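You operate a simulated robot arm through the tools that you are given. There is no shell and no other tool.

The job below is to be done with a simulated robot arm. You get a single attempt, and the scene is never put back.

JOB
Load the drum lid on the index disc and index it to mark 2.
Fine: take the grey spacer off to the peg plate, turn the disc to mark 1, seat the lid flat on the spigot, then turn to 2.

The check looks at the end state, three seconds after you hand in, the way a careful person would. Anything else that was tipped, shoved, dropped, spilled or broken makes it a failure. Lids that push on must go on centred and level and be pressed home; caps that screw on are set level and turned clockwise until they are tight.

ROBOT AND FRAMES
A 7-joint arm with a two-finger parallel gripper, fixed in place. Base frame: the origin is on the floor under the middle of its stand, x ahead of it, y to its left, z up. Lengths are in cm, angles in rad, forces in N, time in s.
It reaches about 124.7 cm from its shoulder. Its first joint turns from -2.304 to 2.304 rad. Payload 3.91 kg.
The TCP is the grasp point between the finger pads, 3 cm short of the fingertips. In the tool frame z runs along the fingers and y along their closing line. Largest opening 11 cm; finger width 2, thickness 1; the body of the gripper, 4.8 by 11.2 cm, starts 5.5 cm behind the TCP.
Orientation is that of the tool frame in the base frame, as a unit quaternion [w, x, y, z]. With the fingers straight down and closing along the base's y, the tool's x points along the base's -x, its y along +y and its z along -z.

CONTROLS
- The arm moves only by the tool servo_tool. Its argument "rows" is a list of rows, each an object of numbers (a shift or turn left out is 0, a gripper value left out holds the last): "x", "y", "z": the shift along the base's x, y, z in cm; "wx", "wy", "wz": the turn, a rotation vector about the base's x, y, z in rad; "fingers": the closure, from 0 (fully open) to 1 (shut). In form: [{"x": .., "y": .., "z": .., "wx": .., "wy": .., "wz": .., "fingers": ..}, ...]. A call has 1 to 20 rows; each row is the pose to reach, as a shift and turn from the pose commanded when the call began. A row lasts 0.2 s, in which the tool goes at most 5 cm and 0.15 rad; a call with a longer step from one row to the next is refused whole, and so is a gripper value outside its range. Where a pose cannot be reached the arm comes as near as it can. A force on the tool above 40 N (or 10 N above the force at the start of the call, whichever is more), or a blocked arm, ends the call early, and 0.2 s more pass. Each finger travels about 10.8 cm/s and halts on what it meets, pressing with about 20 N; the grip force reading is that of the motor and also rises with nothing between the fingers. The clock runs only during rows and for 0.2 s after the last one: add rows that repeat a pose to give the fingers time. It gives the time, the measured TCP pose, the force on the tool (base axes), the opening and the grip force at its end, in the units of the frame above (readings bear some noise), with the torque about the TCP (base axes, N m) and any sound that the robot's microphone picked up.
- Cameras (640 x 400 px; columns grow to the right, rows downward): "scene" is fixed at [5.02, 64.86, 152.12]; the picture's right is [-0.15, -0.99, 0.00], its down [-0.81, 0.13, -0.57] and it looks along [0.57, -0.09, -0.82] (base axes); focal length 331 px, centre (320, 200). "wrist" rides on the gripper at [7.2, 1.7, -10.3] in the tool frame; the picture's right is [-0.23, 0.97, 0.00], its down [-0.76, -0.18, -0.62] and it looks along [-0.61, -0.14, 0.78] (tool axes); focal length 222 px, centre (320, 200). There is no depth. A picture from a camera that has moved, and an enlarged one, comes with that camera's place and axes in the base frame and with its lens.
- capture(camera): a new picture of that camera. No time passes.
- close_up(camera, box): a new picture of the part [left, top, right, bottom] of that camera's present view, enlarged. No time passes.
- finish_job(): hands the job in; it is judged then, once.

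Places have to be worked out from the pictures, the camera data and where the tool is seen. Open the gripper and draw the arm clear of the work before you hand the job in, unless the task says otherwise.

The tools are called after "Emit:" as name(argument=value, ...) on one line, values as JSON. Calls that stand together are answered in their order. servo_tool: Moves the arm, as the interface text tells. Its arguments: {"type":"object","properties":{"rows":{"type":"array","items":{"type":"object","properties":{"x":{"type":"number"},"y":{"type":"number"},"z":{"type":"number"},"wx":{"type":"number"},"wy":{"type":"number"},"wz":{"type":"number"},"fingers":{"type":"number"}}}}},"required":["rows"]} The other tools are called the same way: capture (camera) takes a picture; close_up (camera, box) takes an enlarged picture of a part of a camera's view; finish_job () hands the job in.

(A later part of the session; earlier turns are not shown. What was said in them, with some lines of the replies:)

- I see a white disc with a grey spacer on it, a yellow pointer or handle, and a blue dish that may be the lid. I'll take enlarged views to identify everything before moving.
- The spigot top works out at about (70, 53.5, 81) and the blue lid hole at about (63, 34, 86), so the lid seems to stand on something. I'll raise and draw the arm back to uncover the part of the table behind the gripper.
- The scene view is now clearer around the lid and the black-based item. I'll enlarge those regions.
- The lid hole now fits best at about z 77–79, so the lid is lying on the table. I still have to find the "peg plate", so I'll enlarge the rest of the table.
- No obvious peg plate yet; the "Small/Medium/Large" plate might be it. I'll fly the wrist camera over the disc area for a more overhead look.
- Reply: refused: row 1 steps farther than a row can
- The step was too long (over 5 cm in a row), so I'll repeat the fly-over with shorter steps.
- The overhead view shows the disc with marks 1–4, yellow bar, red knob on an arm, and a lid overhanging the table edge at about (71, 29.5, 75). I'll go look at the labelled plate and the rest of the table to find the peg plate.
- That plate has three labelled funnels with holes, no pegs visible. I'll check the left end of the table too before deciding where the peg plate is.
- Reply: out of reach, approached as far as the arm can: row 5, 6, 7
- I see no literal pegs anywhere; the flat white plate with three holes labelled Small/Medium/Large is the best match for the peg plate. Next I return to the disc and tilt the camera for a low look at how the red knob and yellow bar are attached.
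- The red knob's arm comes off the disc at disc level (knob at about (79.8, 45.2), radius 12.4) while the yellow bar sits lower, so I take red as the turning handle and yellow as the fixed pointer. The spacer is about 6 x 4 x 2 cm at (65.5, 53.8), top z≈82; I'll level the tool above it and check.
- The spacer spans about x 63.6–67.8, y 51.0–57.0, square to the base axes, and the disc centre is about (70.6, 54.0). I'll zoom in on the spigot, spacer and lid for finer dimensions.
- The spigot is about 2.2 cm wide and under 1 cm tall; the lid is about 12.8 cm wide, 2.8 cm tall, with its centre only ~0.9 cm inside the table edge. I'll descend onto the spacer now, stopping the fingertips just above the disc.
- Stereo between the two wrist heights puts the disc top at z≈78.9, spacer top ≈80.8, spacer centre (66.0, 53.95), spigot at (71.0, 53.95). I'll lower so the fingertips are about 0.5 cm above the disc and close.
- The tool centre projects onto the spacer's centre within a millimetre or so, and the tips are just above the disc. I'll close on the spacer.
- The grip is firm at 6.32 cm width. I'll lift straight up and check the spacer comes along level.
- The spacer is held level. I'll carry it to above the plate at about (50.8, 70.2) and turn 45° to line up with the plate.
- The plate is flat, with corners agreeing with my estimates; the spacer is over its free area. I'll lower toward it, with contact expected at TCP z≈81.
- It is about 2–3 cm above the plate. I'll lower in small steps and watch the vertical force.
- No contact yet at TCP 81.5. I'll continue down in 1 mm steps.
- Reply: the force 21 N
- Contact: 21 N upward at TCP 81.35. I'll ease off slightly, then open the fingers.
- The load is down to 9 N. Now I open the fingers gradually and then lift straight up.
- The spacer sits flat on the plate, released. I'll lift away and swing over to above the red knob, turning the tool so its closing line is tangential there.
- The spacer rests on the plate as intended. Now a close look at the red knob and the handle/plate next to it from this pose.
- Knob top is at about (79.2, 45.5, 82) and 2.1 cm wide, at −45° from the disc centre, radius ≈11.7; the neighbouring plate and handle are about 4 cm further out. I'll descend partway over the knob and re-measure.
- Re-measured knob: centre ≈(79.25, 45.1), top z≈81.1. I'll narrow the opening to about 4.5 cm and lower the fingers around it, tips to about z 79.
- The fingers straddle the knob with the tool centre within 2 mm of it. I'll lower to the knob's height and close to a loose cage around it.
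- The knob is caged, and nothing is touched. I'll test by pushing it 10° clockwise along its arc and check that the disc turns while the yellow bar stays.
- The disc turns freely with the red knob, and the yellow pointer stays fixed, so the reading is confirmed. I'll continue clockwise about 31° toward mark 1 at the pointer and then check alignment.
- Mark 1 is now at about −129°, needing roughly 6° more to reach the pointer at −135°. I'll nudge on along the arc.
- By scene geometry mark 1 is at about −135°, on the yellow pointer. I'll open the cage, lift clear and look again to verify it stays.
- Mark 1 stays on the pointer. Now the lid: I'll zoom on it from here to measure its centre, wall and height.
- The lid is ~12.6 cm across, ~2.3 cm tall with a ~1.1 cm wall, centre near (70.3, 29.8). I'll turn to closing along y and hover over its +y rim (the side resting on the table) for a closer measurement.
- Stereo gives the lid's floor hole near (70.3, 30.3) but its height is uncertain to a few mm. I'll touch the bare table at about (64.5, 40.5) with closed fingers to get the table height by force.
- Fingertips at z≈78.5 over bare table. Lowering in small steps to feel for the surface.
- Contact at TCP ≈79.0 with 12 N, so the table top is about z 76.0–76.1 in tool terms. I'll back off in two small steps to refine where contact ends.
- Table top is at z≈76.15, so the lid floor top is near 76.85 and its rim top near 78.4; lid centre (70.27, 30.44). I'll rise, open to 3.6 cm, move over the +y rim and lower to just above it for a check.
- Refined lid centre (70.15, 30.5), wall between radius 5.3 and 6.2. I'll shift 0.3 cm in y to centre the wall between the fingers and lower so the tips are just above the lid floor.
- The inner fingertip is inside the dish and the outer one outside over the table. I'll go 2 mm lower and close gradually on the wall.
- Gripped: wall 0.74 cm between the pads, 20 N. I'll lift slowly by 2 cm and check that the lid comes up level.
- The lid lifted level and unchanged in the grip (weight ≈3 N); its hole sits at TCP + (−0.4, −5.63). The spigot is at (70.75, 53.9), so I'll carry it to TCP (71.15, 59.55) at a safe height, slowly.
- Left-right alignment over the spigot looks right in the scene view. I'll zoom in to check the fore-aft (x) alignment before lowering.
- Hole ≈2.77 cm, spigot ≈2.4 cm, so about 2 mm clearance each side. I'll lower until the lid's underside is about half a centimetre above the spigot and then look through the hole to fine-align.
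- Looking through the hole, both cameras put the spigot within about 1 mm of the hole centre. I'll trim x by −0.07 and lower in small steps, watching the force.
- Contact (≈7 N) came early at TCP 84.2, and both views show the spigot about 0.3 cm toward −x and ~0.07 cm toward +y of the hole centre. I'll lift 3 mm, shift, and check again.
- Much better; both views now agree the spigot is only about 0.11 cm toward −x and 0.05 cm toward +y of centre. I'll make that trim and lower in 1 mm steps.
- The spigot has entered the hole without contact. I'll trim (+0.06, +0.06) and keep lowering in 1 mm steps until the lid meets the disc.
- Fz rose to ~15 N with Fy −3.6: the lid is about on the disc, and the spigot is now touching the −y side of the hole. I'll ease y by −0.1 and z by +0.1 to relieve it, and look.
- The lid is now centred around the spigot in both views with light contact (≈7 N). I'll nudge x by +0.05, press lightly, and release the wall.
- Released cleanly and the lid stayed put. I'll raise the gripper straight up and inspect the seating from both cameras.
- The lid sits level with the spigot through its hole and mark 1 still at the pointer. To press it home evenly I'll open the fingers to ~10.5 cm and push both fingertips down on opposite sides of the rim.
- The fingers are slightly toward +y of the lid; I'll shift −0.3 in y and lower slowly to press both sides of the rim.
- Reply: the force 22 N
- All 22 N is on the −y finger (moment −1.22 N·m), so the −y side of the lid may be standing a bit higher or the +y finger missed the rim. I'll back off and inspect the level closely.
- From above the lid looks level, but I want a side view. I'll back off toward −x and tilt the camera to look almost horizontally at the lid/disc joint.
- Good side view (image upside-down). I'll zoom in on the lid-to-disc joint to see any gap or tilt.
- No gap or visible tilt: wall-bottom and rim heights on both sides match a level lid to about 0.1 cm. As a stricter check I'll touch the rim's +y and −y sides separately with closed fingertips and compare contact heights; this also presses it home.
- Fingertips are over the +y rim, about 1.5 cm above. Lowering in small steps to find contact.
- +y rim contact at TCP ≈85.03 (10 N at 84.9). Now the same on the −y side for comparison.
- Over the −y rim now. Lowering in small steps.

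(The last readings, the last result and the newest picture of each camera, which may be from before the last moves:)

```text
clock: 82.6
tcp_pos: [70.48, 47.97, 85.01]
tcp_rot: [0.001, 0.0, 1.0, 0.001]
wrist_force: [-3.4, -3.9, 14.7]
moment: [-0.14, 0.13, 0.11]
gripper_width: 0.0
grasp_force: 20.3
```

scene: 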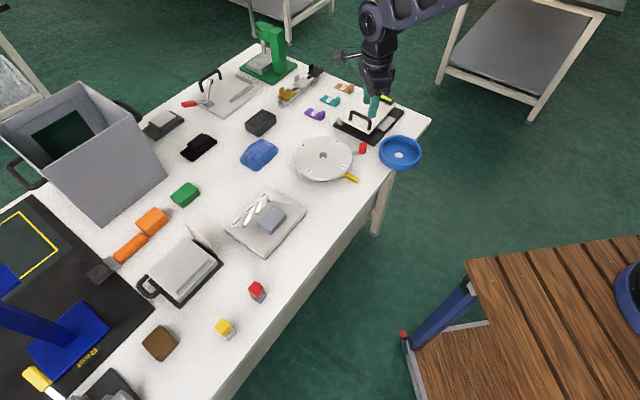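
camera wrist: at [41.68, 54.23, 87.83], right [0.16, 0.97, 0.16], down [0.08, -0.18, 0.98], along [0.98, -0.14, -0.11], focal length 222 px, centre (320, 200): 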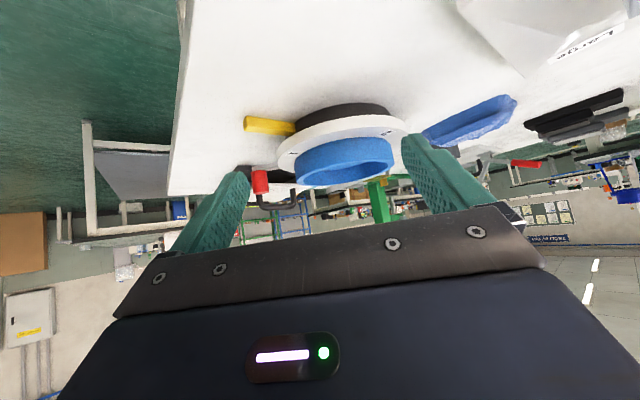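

Contact on the −y rim is at the same height within 0.07 cm, and both sides are stiff, so the lid is flat and pressed home. Now I'll rise, turn the tool and return to the red knob at about (70.6, 42).

Emit:
servo_tool(rows=[{"z": 2}, {"z": 5}, {"z": 9}, {"z": 10, "y": -0.5, "wz": -0.14}, {"z": 10, "y": -1, "wz": -0.28}, {"z": 10, "y": -1.5, "wz": -0.42}, {"z": 10, "y": -2, "wz": -0.56}, {"z": 10, "y": -2.5, "wz": -0.7}, {"z": 10, "y": -3, "wz": -0.84}, {"z": 10, "y": -3.5, "wz": -0.98}, {"z": 10, "y": -4, "wz": -1.12}, {"z": 10, "y": -4.5, "wz": -1.26}, {"z": 10, "y": -5, "wz": -1.4}, {"z": 10, "y": -5.5, "wz": -1.54}, {"x": 0.2, "z": 8, "y": -6, "wz": -1.58, "fingers": 0.59}, {"x": 0.2, "z": 5, "y": -6, "wz": -1.58}, {"x": 0.2, "z": 5, "y": -6, "wz": -1.58}])

Emit:
close_up(camera="wrist", box=[180, 40, 440, 230])

Emit:
close_up(camera="scene", box=[290, 115, 390, 190])

```text
clock: 86.2
tcp_pos: [70.56, 42.24, 89.94]
tcp_rot: [0.0, 0.71, 0.704, 0.0]
wrist_force: [-0.1, -0.7, 0.6]
moment: [0.01, -0.03, 0.03]
gripper_width: 4.52
grasp_force: 0.0
```

```text
2.11 times, centred on (310, 135) of wrist
camera zoom: at [72.37, 49.61, 100.22], right [0.97, -0.24, 0.0], down [-0.19, -0.76, 0.62], along [-0.15, -0.61, -0.78], focal length 468 px, centre (341, 337)
```

zoom: 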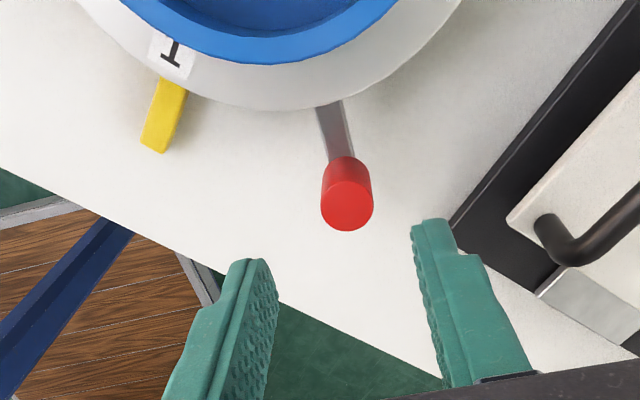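

```text
5.33 times, centred on (340, 152) of scene
camera zoom: at [5.02, 64.86, 152.12], right [-0.15, -0.99, 0.0], down [-0.81, 0.13, -0.57], along [0.57, -0.09, -0.82], focal length 1764 px, centre (213, 453)
```

zoom: 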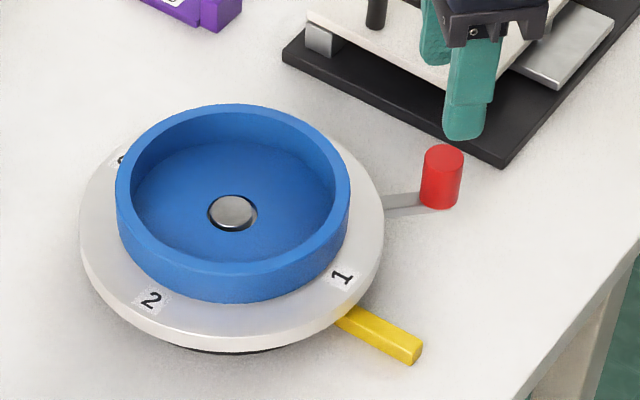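

Knob top is at about (70.7, 41.7). I'll shift slightly, lower around it, and close to the loose cage.

Emit:
servo_tool(rows=[{"x": 0.12, "y": -0.4, "z": -2}, {"x": 0.12, "y": -0.4, "z": -4.5}, {"x": 0.12, "y": -0.4, "z": -6.5}, {"x": 0.12, "y": -0.4, "z": -7.9}, {"x": 0.12, "y": -0.4, "z": -7.9, "fingers": 0.7}, {"x": 0.12, "y": -0.4, "z": -7.9, "fingers": 0.76}, {"x": 0.12, "y": -0.4, "z": -7.9, "fingers": 0.76}])

Emit:
close_up(camera="wrist", box=[180, 40, 440, 230])

Emit:
close_up(camera="scene", box=[290, 115, 390, 190])

```text
clock: 87.8
tcp_pos: [70.73, 41.46, 81.96]
tcp_rot: [0.0, 0.711, 0.703, 0.0]
wrist_force: [0.8, -0.8, 0.9]
moment: [-0.01, -0.02, 0.01]
gripper_width: 2.65
grasp_force: 0.0
```

```text
2.11 times, centred on (310, 135) of wrist
camera zoom: at [72.4, 48.98, 92.25], right [0.97, -0.24, 0.0], down [-0.19, -0.76, 0.62], along [-0.15, -0.61, -0.78], focal length 468 px, centre (341, 337)
```

zoom: 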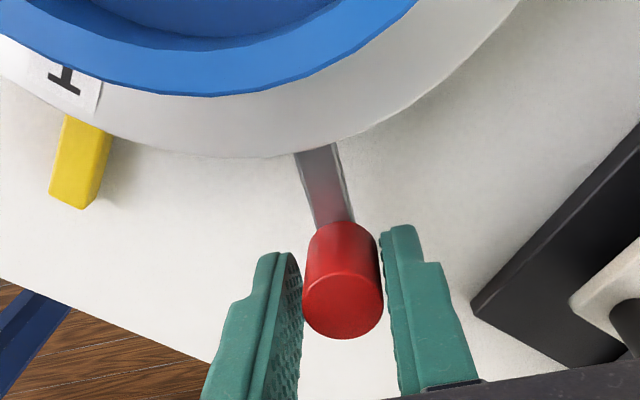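

```text
5.33 times, centred on (340, 152) of scene
camera zoom: at [5.02, 64.86, 152.12], right [-0.15, -0.99, 0.0], down [-0.81, 0.13, -0.57], along [0.57, -0.09, -0.82], focal length 1764 px, centre (213, 453)
```

zoom: 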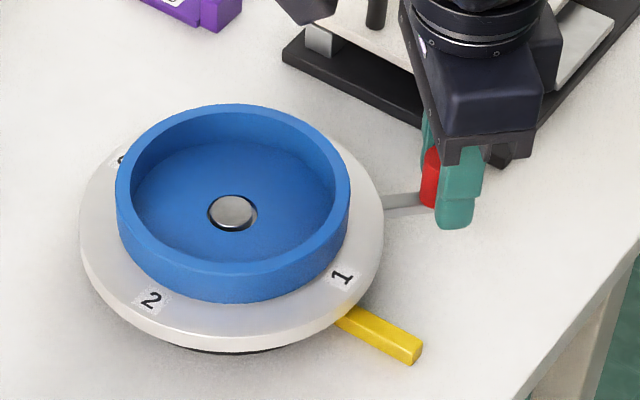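

The knob is caged again. I'll turn counter-clockwise along its arc, first half (about 45°), then check.

Emit:
servo_tool(rows=[{"x": 0.53, "y": 0.0, "wz": 0.044}, {"x": 1.07, "y": 0.02, "wz": 0.087}, {"x": 1.6, "y": 0.06, "wz": 0.131}, {"x": 2.14, "y": 0.13, "wz": 0.175}, {"x": 2.67, "y": 0.22, "wz": 0.218}, {"x": 3.19, "y": 0.33, "wz": 0.262}, {"x": 3.71, "y": 0.47, "wz": 0.305}, {"x": 4.23, "y": 0.62, "wz": 0.349}, {"x": 4.73, "y": 0.81, "wz": 0.393}, {"x": 5.23, "y": 1.01, "wz": 0.436}, {"x": 5.71, "y": 1.24, "wz": 0.48}, {"x": 6.19, "y": 1.48, "wz": 0.524}, {"x": 6.65, "y": 1.75, "wz": 0.567}, {"x": 7.11, "y": 2.03, "wz": 0.611}, {"x": 7.55, "y": 2.34, "wz": 0.654}, {"x": 7.98, "y": 2.66, "wz": 0.698}, {"x": 8.39, "y": 3.0, "wz": 0.742}, {"x": 8.79, "y": 3.36, "wz": 0.785}, {"x": 8.79, "y": 3.36, "wz": 0.785}])

Emit:
close_up(camera="scene", box=[280, 100, 400, 190])

Emit:
close_up(camera="wrist", box=[180, 40, 440, 230])

```text
clock: 91.8
tcp_pos: [79.63, 44.83, 82.07]
tcp_rot: [0.0, 0.387, 0.922, 0.0]
wrist_force: [0.6, 0.2, -0.2]
moment: [-0.01, 0.02, 0.03]
gripper_width: 2.64
grasp_force: 0.1
```

```text
4.44 times, centred on (340, 145) of scene
camera zoom: at [5.02, 64.86, 152.12], right [-0.15, -0.99, 0.0], down [-0.81, 0.13, -0.57], along [0.57, -0.09, -0.82], focal length 1470 px, centre (231, 444)
```

zoom: 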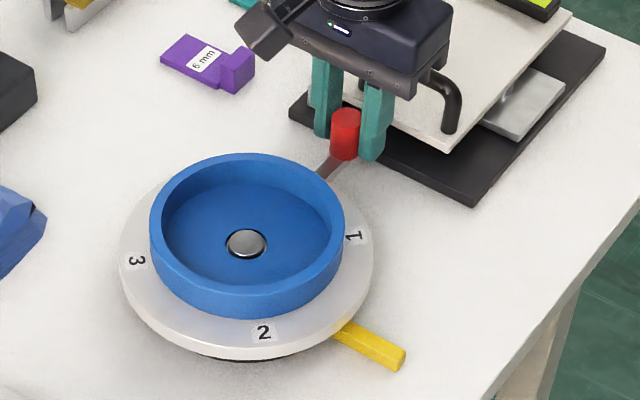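

```text
2.11 times, centred on (310, 135) of wrist
camera zoom: at [75.76, 51.46, 92.35], right [0.85, 0.52, 0.0], down [0.41, -0.67, 0.62], along [0.32, -0.53, -0.78], focal length 468 px, centre (341, 337)
```

zoom: 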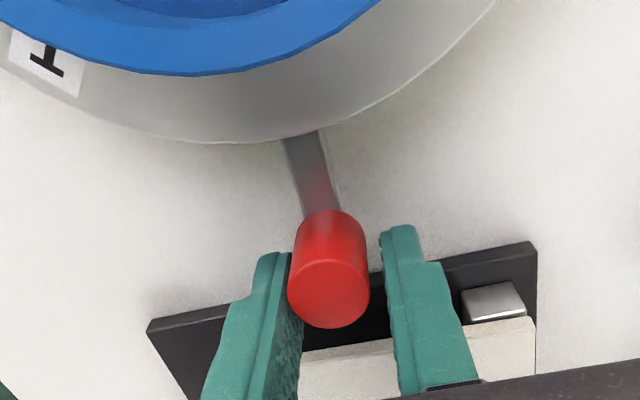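

Halfway, with the disc and lid turning together and no abnormal force. I'll continue about 40° more, stopping a little short of mark 2.

Emit:
servo_tool(rows=[{"x": 0.39, "y": 0.37, "wz": 0.044}, {"x": 0.75, "y": 0.77, "wz": 0.087}, {"x": 1.1, "y": 1.18, "wz": 0.131}, {"x": 1.43, "y": 1.6, "wz": 0.175}, {"x": 1.74, "y": 2.04, "wz": 0.218}, {"x": 2.03, "y": 2.49, "wz": 0.262}, {"x": 2.3, "y": 2.95, "wz": 0.305}, {"x": 2.55, "y": 3.43, "wz": 0.349}, {"x": 2.78, "y": 3.91, "wz": 0.393}, {"x": 2.99, "y": 4.41, "wz": 0.436}, {"x": 3.18, "y": 4.91, "wz": 0.48}, {"x": 3.34, "y": 5.42, "wz": 0.524}, {"x": 3.48, "y": 5.94, "wz": 0.567}, {"x": 3.6, "y": 6.46, "wz": 0.611}, {"x": 3.7, "y": 6.99, "wz": 0.654}, {"x": 3.77, "y": 7.52, "wz": 0.698}, {"x": 3.77, "y": 7.52, "wz": 0.698}])

Emit:
close_up(camera="scene", box=[290, 120, 370, 190])

Emit:
close_up(camera="wrist", box=[180, 40, 440, 230])

```text
clock: 95.4
tcp_pos: [83.23, 52.36, 81.97]
tcp_rot: [-0.001, 0.049, 0.999, 0.0]
wrist_force: [0.0, -0.1, -0.3]
moment: [-0.01, -0.01, 0.0]
gripper_width: 2.63
grasp_force: 0.1
```

```text
5.71 times, centred on (330, 155) of scene
camera zoom: at [5.02, 64.86, 152.12], right [-0.15, -0.99, 0.0], down [-0.81, 0.13, -0.57], along [0.57, -0.09, -0.82], focal length 1890 px, centre (263, 457)
```

zoom: 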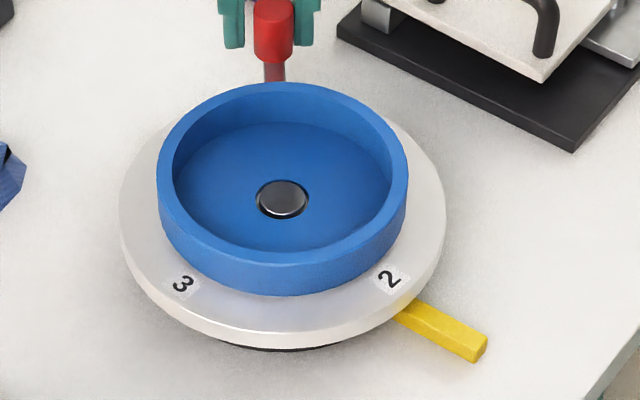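

```text
2.11 times, centred on (310, 135) of wrist
camera zoom: at [76.31, 54.98, 92.26], right [0.32, 0.95, 0.0], down [0.74, -0.25, 0.62], along [0.59, -0.2, -0.78], focal length 468 px, centre (341, 337)
```

zoom: 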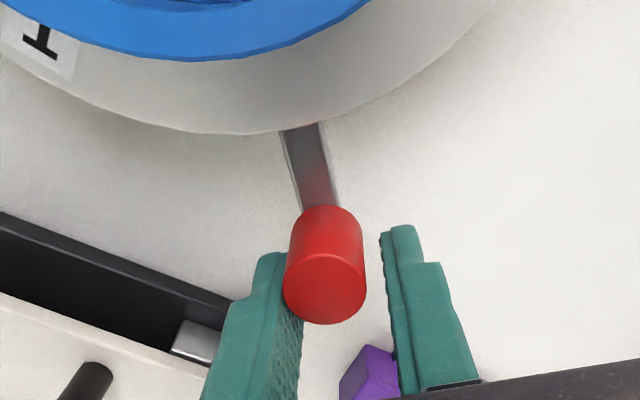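

Mark 2 is at about −141.8°, so about 6.8° more to the pointer. Final nudge along the arc.

Emit:
servo_tool(rows=[{"x": 0.03, "y": 0.36, "wz": 0.03}, {"x": 0.06, "y": 0.73, "wz": 0.059}, {"x": 0.07, "y": 1.1, "wz": 0.09}, {"x": 0.08, "y": 1.4, "wz": 0.115}, {"x": 0.08, "y": 1.4, "wz": 0.115}])

Emit:
close_up(camera="scene", box=[290, 120, 370, 190])

Emit:
close_up(camera="wrist", box=[180, 40, 440, 230])

```text
clock: 96.6
tcp_pos: [83.48, 53.87, 81.98]
tcp_rot: [0.0, -0.009, 1.0, -0.001]
wrist_force: [-0.3, -0.4, -0.9]
moment: [0.03, 0.01, 0.04]
gripper_width: 2.68
grasp_force: 0.0
```

```text
5.71 times, centred on (330, 155) of scene
camera zoom: at [5.02, 64.86, 152.12], right [-0.15, -0.99, 0.0], down [-0.81, 0.13, -0.57], along [0.57, -0.09, -0.82], focal length 1890 px, centre (263, 457)
```

zoom: 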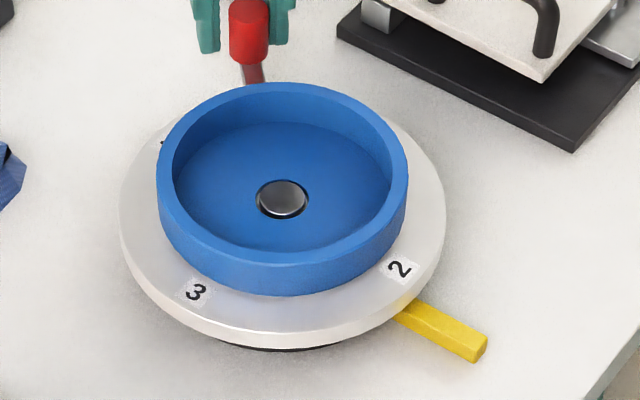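

```text
2.11 times, centred on (310, 135) of wrist
camera zoom: at [76.15, 55.6, 92.27], right [0.21, 0.98, 0.0], down [0.76, -0.16, 0.62], along [0.61, -0.13, -0.78], focal length 468 px, centre (341, 337)
```

zoom: 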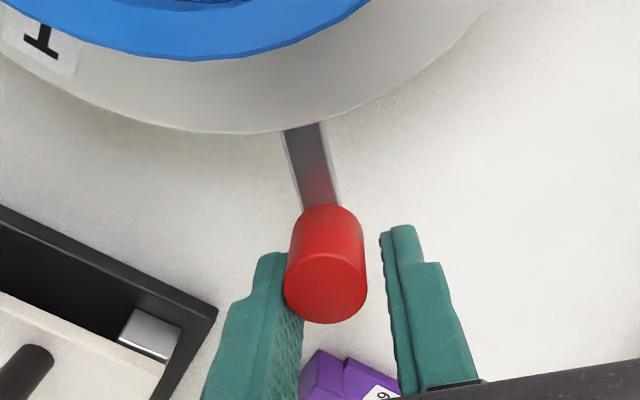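

Mark 2 now sits exactly where mark 1 sat when it was on the pointer. I'll open the cage, lift clear, and view it from above to confirm alignment.

Emit:
servo_tool(rows=[{"fingers": 0.68}, {"fingers": 0.58}, {"z": 1}, {"z": 4}, {"z": 8}, {"z": 12}, {"z": 16}, {"z": 18}, {"z": 18}])

Emit:
servo_tool(rows=[{"x": -3, "y": -0.5}, {"x": -7, "y": -1}, {"x": -11, "y": -2}, {"x": -15, "y": -3}, {"x": -19, "y": -4}, {"x": -22, "y": -4.5}, {"x": -22, "y": -4.5, "fingers": 0.0}, {"x": -22, "y": -4.5, "fingers": 0.0}])

Emit:
capture(camera="wrist")

Emit:
close_up(camera="wrist", box=[200, 20, 440, 200])

Emit:
capture(camera="scene")

```text
clock: 98.6
tcp_pos: [83.71, 53.78, 99.99]
tcp_rot: [0.0, -0.009, 1.0, 0.0]
wrist_force: [0.7, 0.7, -0.8]
moment: [0.0, -0.04, 0.0]
gripper_width: 4.61
grasp_force: 0.1
```

```text
clock: 100.4
tcp_pos: [61.35, 49.4, 100.12]
tcp_rot: [0.0, -0.009, 1.0, 0.0]
wrist_force: [-0.1, -1.0, 0.0]
moment: [-0.01, 0.0, -0.01]
gripper_width: 11.0
grasp_force: 0.1
```

```text
taken
camera wrist: at [54.04, 51.15, 110.29], right [0.21, 0.98, 0.0], down [0.76, -0.16, 0.62], along [0.61, -0.13, -0.78], focal length 222 px, centre (320, 200)
```

wrist: 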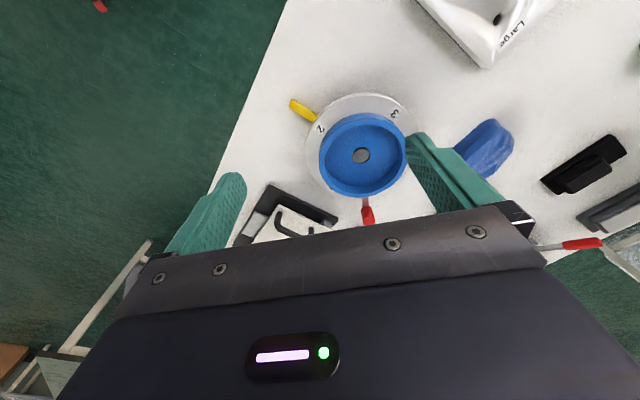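

```text
2.22 times, centred on (320, 110) of wrist
camera zoom: at [54.04, 51.15, 110.29], right [0.21, 0.98, 0.0], down [0.76, -0.16, 0.62], along [0.61, -0.13, -0.78], focal length 494 px, centre (320, 400)
```

zoom: 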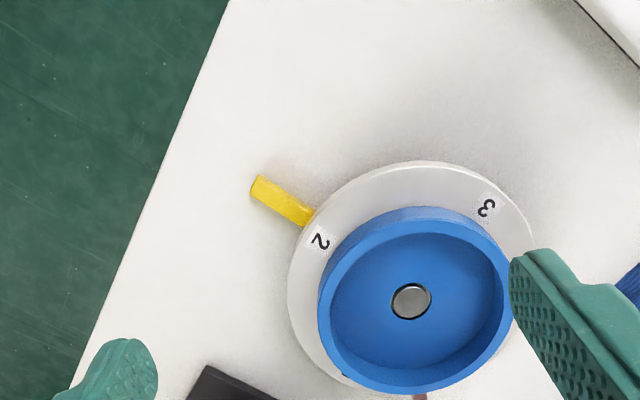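

```text
taken
```

scene: 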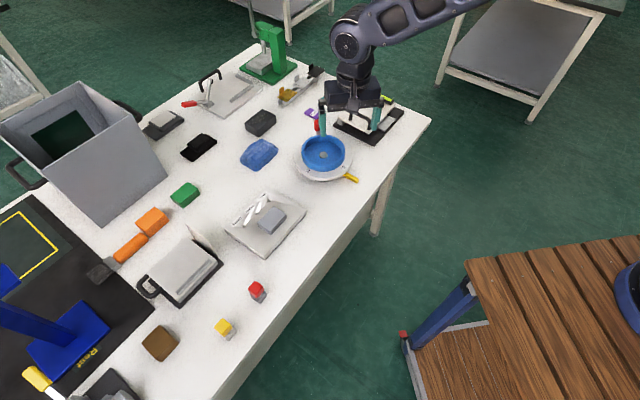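

The disc holds at mark 2 and nothing else looks disturbed. I'll zoom in to verify the mark/pointer alignment and the lid seating precisely.

Emit:
close_up(camera="wrist", box=[285, 85, 415, 200])

Emit:
close_up(camera="scene", box=[290, 120, 370, 190])

Emit:
close_up(camera="scene", box=[215, 180, 315, 260])

```text
3.48 times, centred on (350, 142) of wrist
camera zoom: at [54.04, 51.15, 110.29], right [0.21, 0.98, 0.0], down [0.76, -0.16, 0.62], along [0.61, -0.13, -0.78], focal length 773 px, centre (216, 400)
```

zoom: 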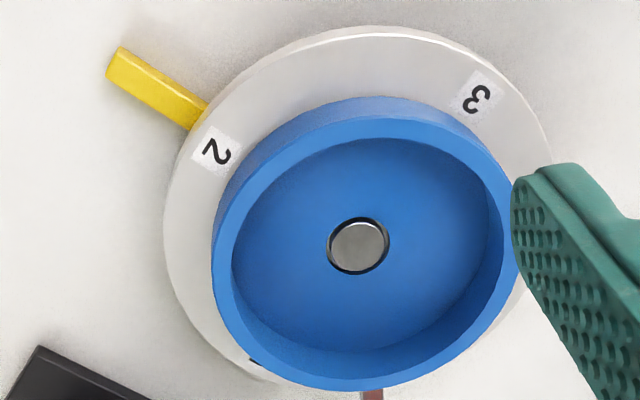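

```text
5.71 times, centred on (330, 155) of scene
camera zoom: at [5.02, 64.86, 152.12], right [-0.15, -0.99, 0.0], down [-0.81, 0.13, -0.57], along [0.57, -0.09, -0.82], focal length 1890 px, centre (263, 457)
```

zoom: 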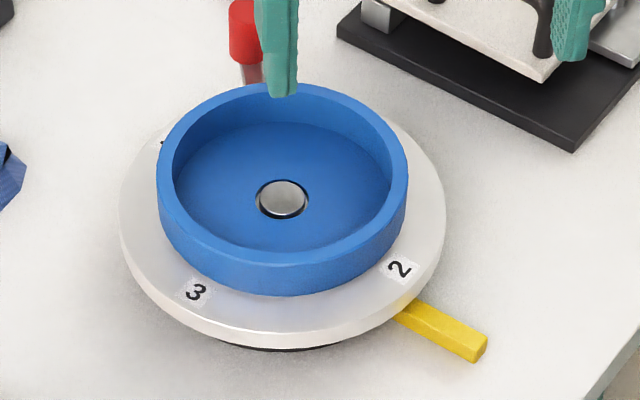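

```text
5.00 times, centred on (265, 220) of scene
camera zoom: at [5.02, 64.86, 152.12], right [-0.15, -0.99, 0.0], down [-0.81, 0.13, -0.57], along [0.57, -0.09, -0.82], focal length 1654 px, centre (595, 100)
```

zoom: 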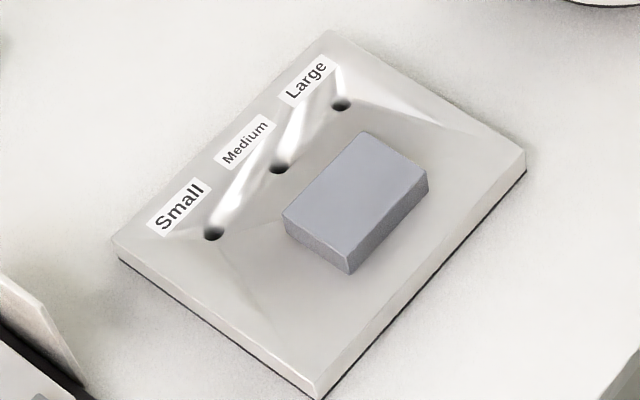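

By the overhead geometry marks 2 and 3 lie symmetrically at ±135°, so mark 2 is on the pointer within about a degree; the lid is centred and level, and the spacer is flat on the plate. I'll withdraw the open gripper clear of the work.

Emit:
servo_tool(rows=[{"x": -2, "y": -1, "z": 2}, {"x": -6, "y": -2, "z": 4}, {"x": -10, "y": -4, "z": 6}, {"x": -14, "y": -6, "z": 8}, {"x": -18, "y": -7, "z": 10}, {"x": -22, "y": -7, "z": 12}, {"x": -26, "y": -7, "z": 14}, {"x": -28, "y": -7, "z": 15}, {"x": -28, "y": -7, "z": 15}, {"x": -28, "y": -7, "z": 15}])

Emit:
capture(camera="scene")

Emit:
close_up(camera="scene", box=[280, 90, 440, 195])

```text
clock: 102.6
tcp_pos: [33.55, 42.35, 114.93]
tcp_rot: [0.0, -0.008, 1.0, 0.0]
wrist_force: [0.0, -0.2, -0.1]
moment: [0.01, 0.01, 0.01]
gripper_width: 11.01
grasp_force: 0.1
```

```text
taken
```

scene: 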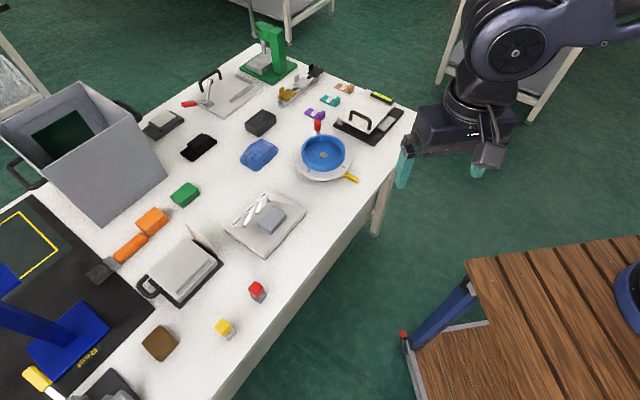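

```text
3.81 times, centred on (360, 142) of scene
camera zoom: at [5.02, 64.86, 152.12], right [-0.15, -0.99, 0.0], down [-0.81, 0.13, -0.57], along [0.57, -0.09, -0.82], focal length 1260 px, centre (168, 419)
```

zoom: 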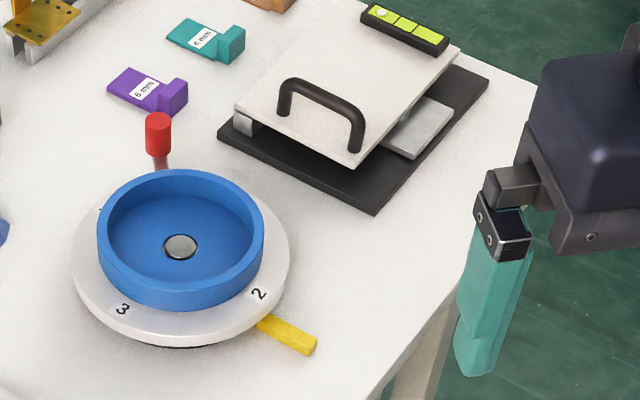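

The final view shows the lid seated level on the spigot, mark 2 at the yellow pointer, the spacer on the peg plate, other items undisturbed and the arm clear with the gripper open. I'm handing in the job.

Emit:
finish_job()

```text
The job is handed in.
```

The lid is seated on the spigot and the disc is indexed to mark 2. I've handed the job in; the check result isn't back yet.

- **Spacer:** it lies flat on the plate with the three holes labelled Small, Medium and Large. No object in view was marked "peg plate", so I took this one to be it. If that's wrong, the spacer is in the wrong place.
- **Indexing:** the red knob turned the disc and the yellow bar stayed still, so I read the yellow bar as the pointer. I set mark 1 to it, seated the lid, then turned to mark 2. From above, mark 2 lines up with the pointer to within about a degree.
- **Lid:** it sits on the disc with the spigot through its hole. I pressed both sides of the rim and they met the fingertips at the same height to within 0.1 cm. It caught on the spigot the first time down, so I lifted, shifted it about 3 mm and lowered it again.
- **Everything else:** nothing else was knocked or moved in the views I took. The gripper is open and the arm is clear of the work.
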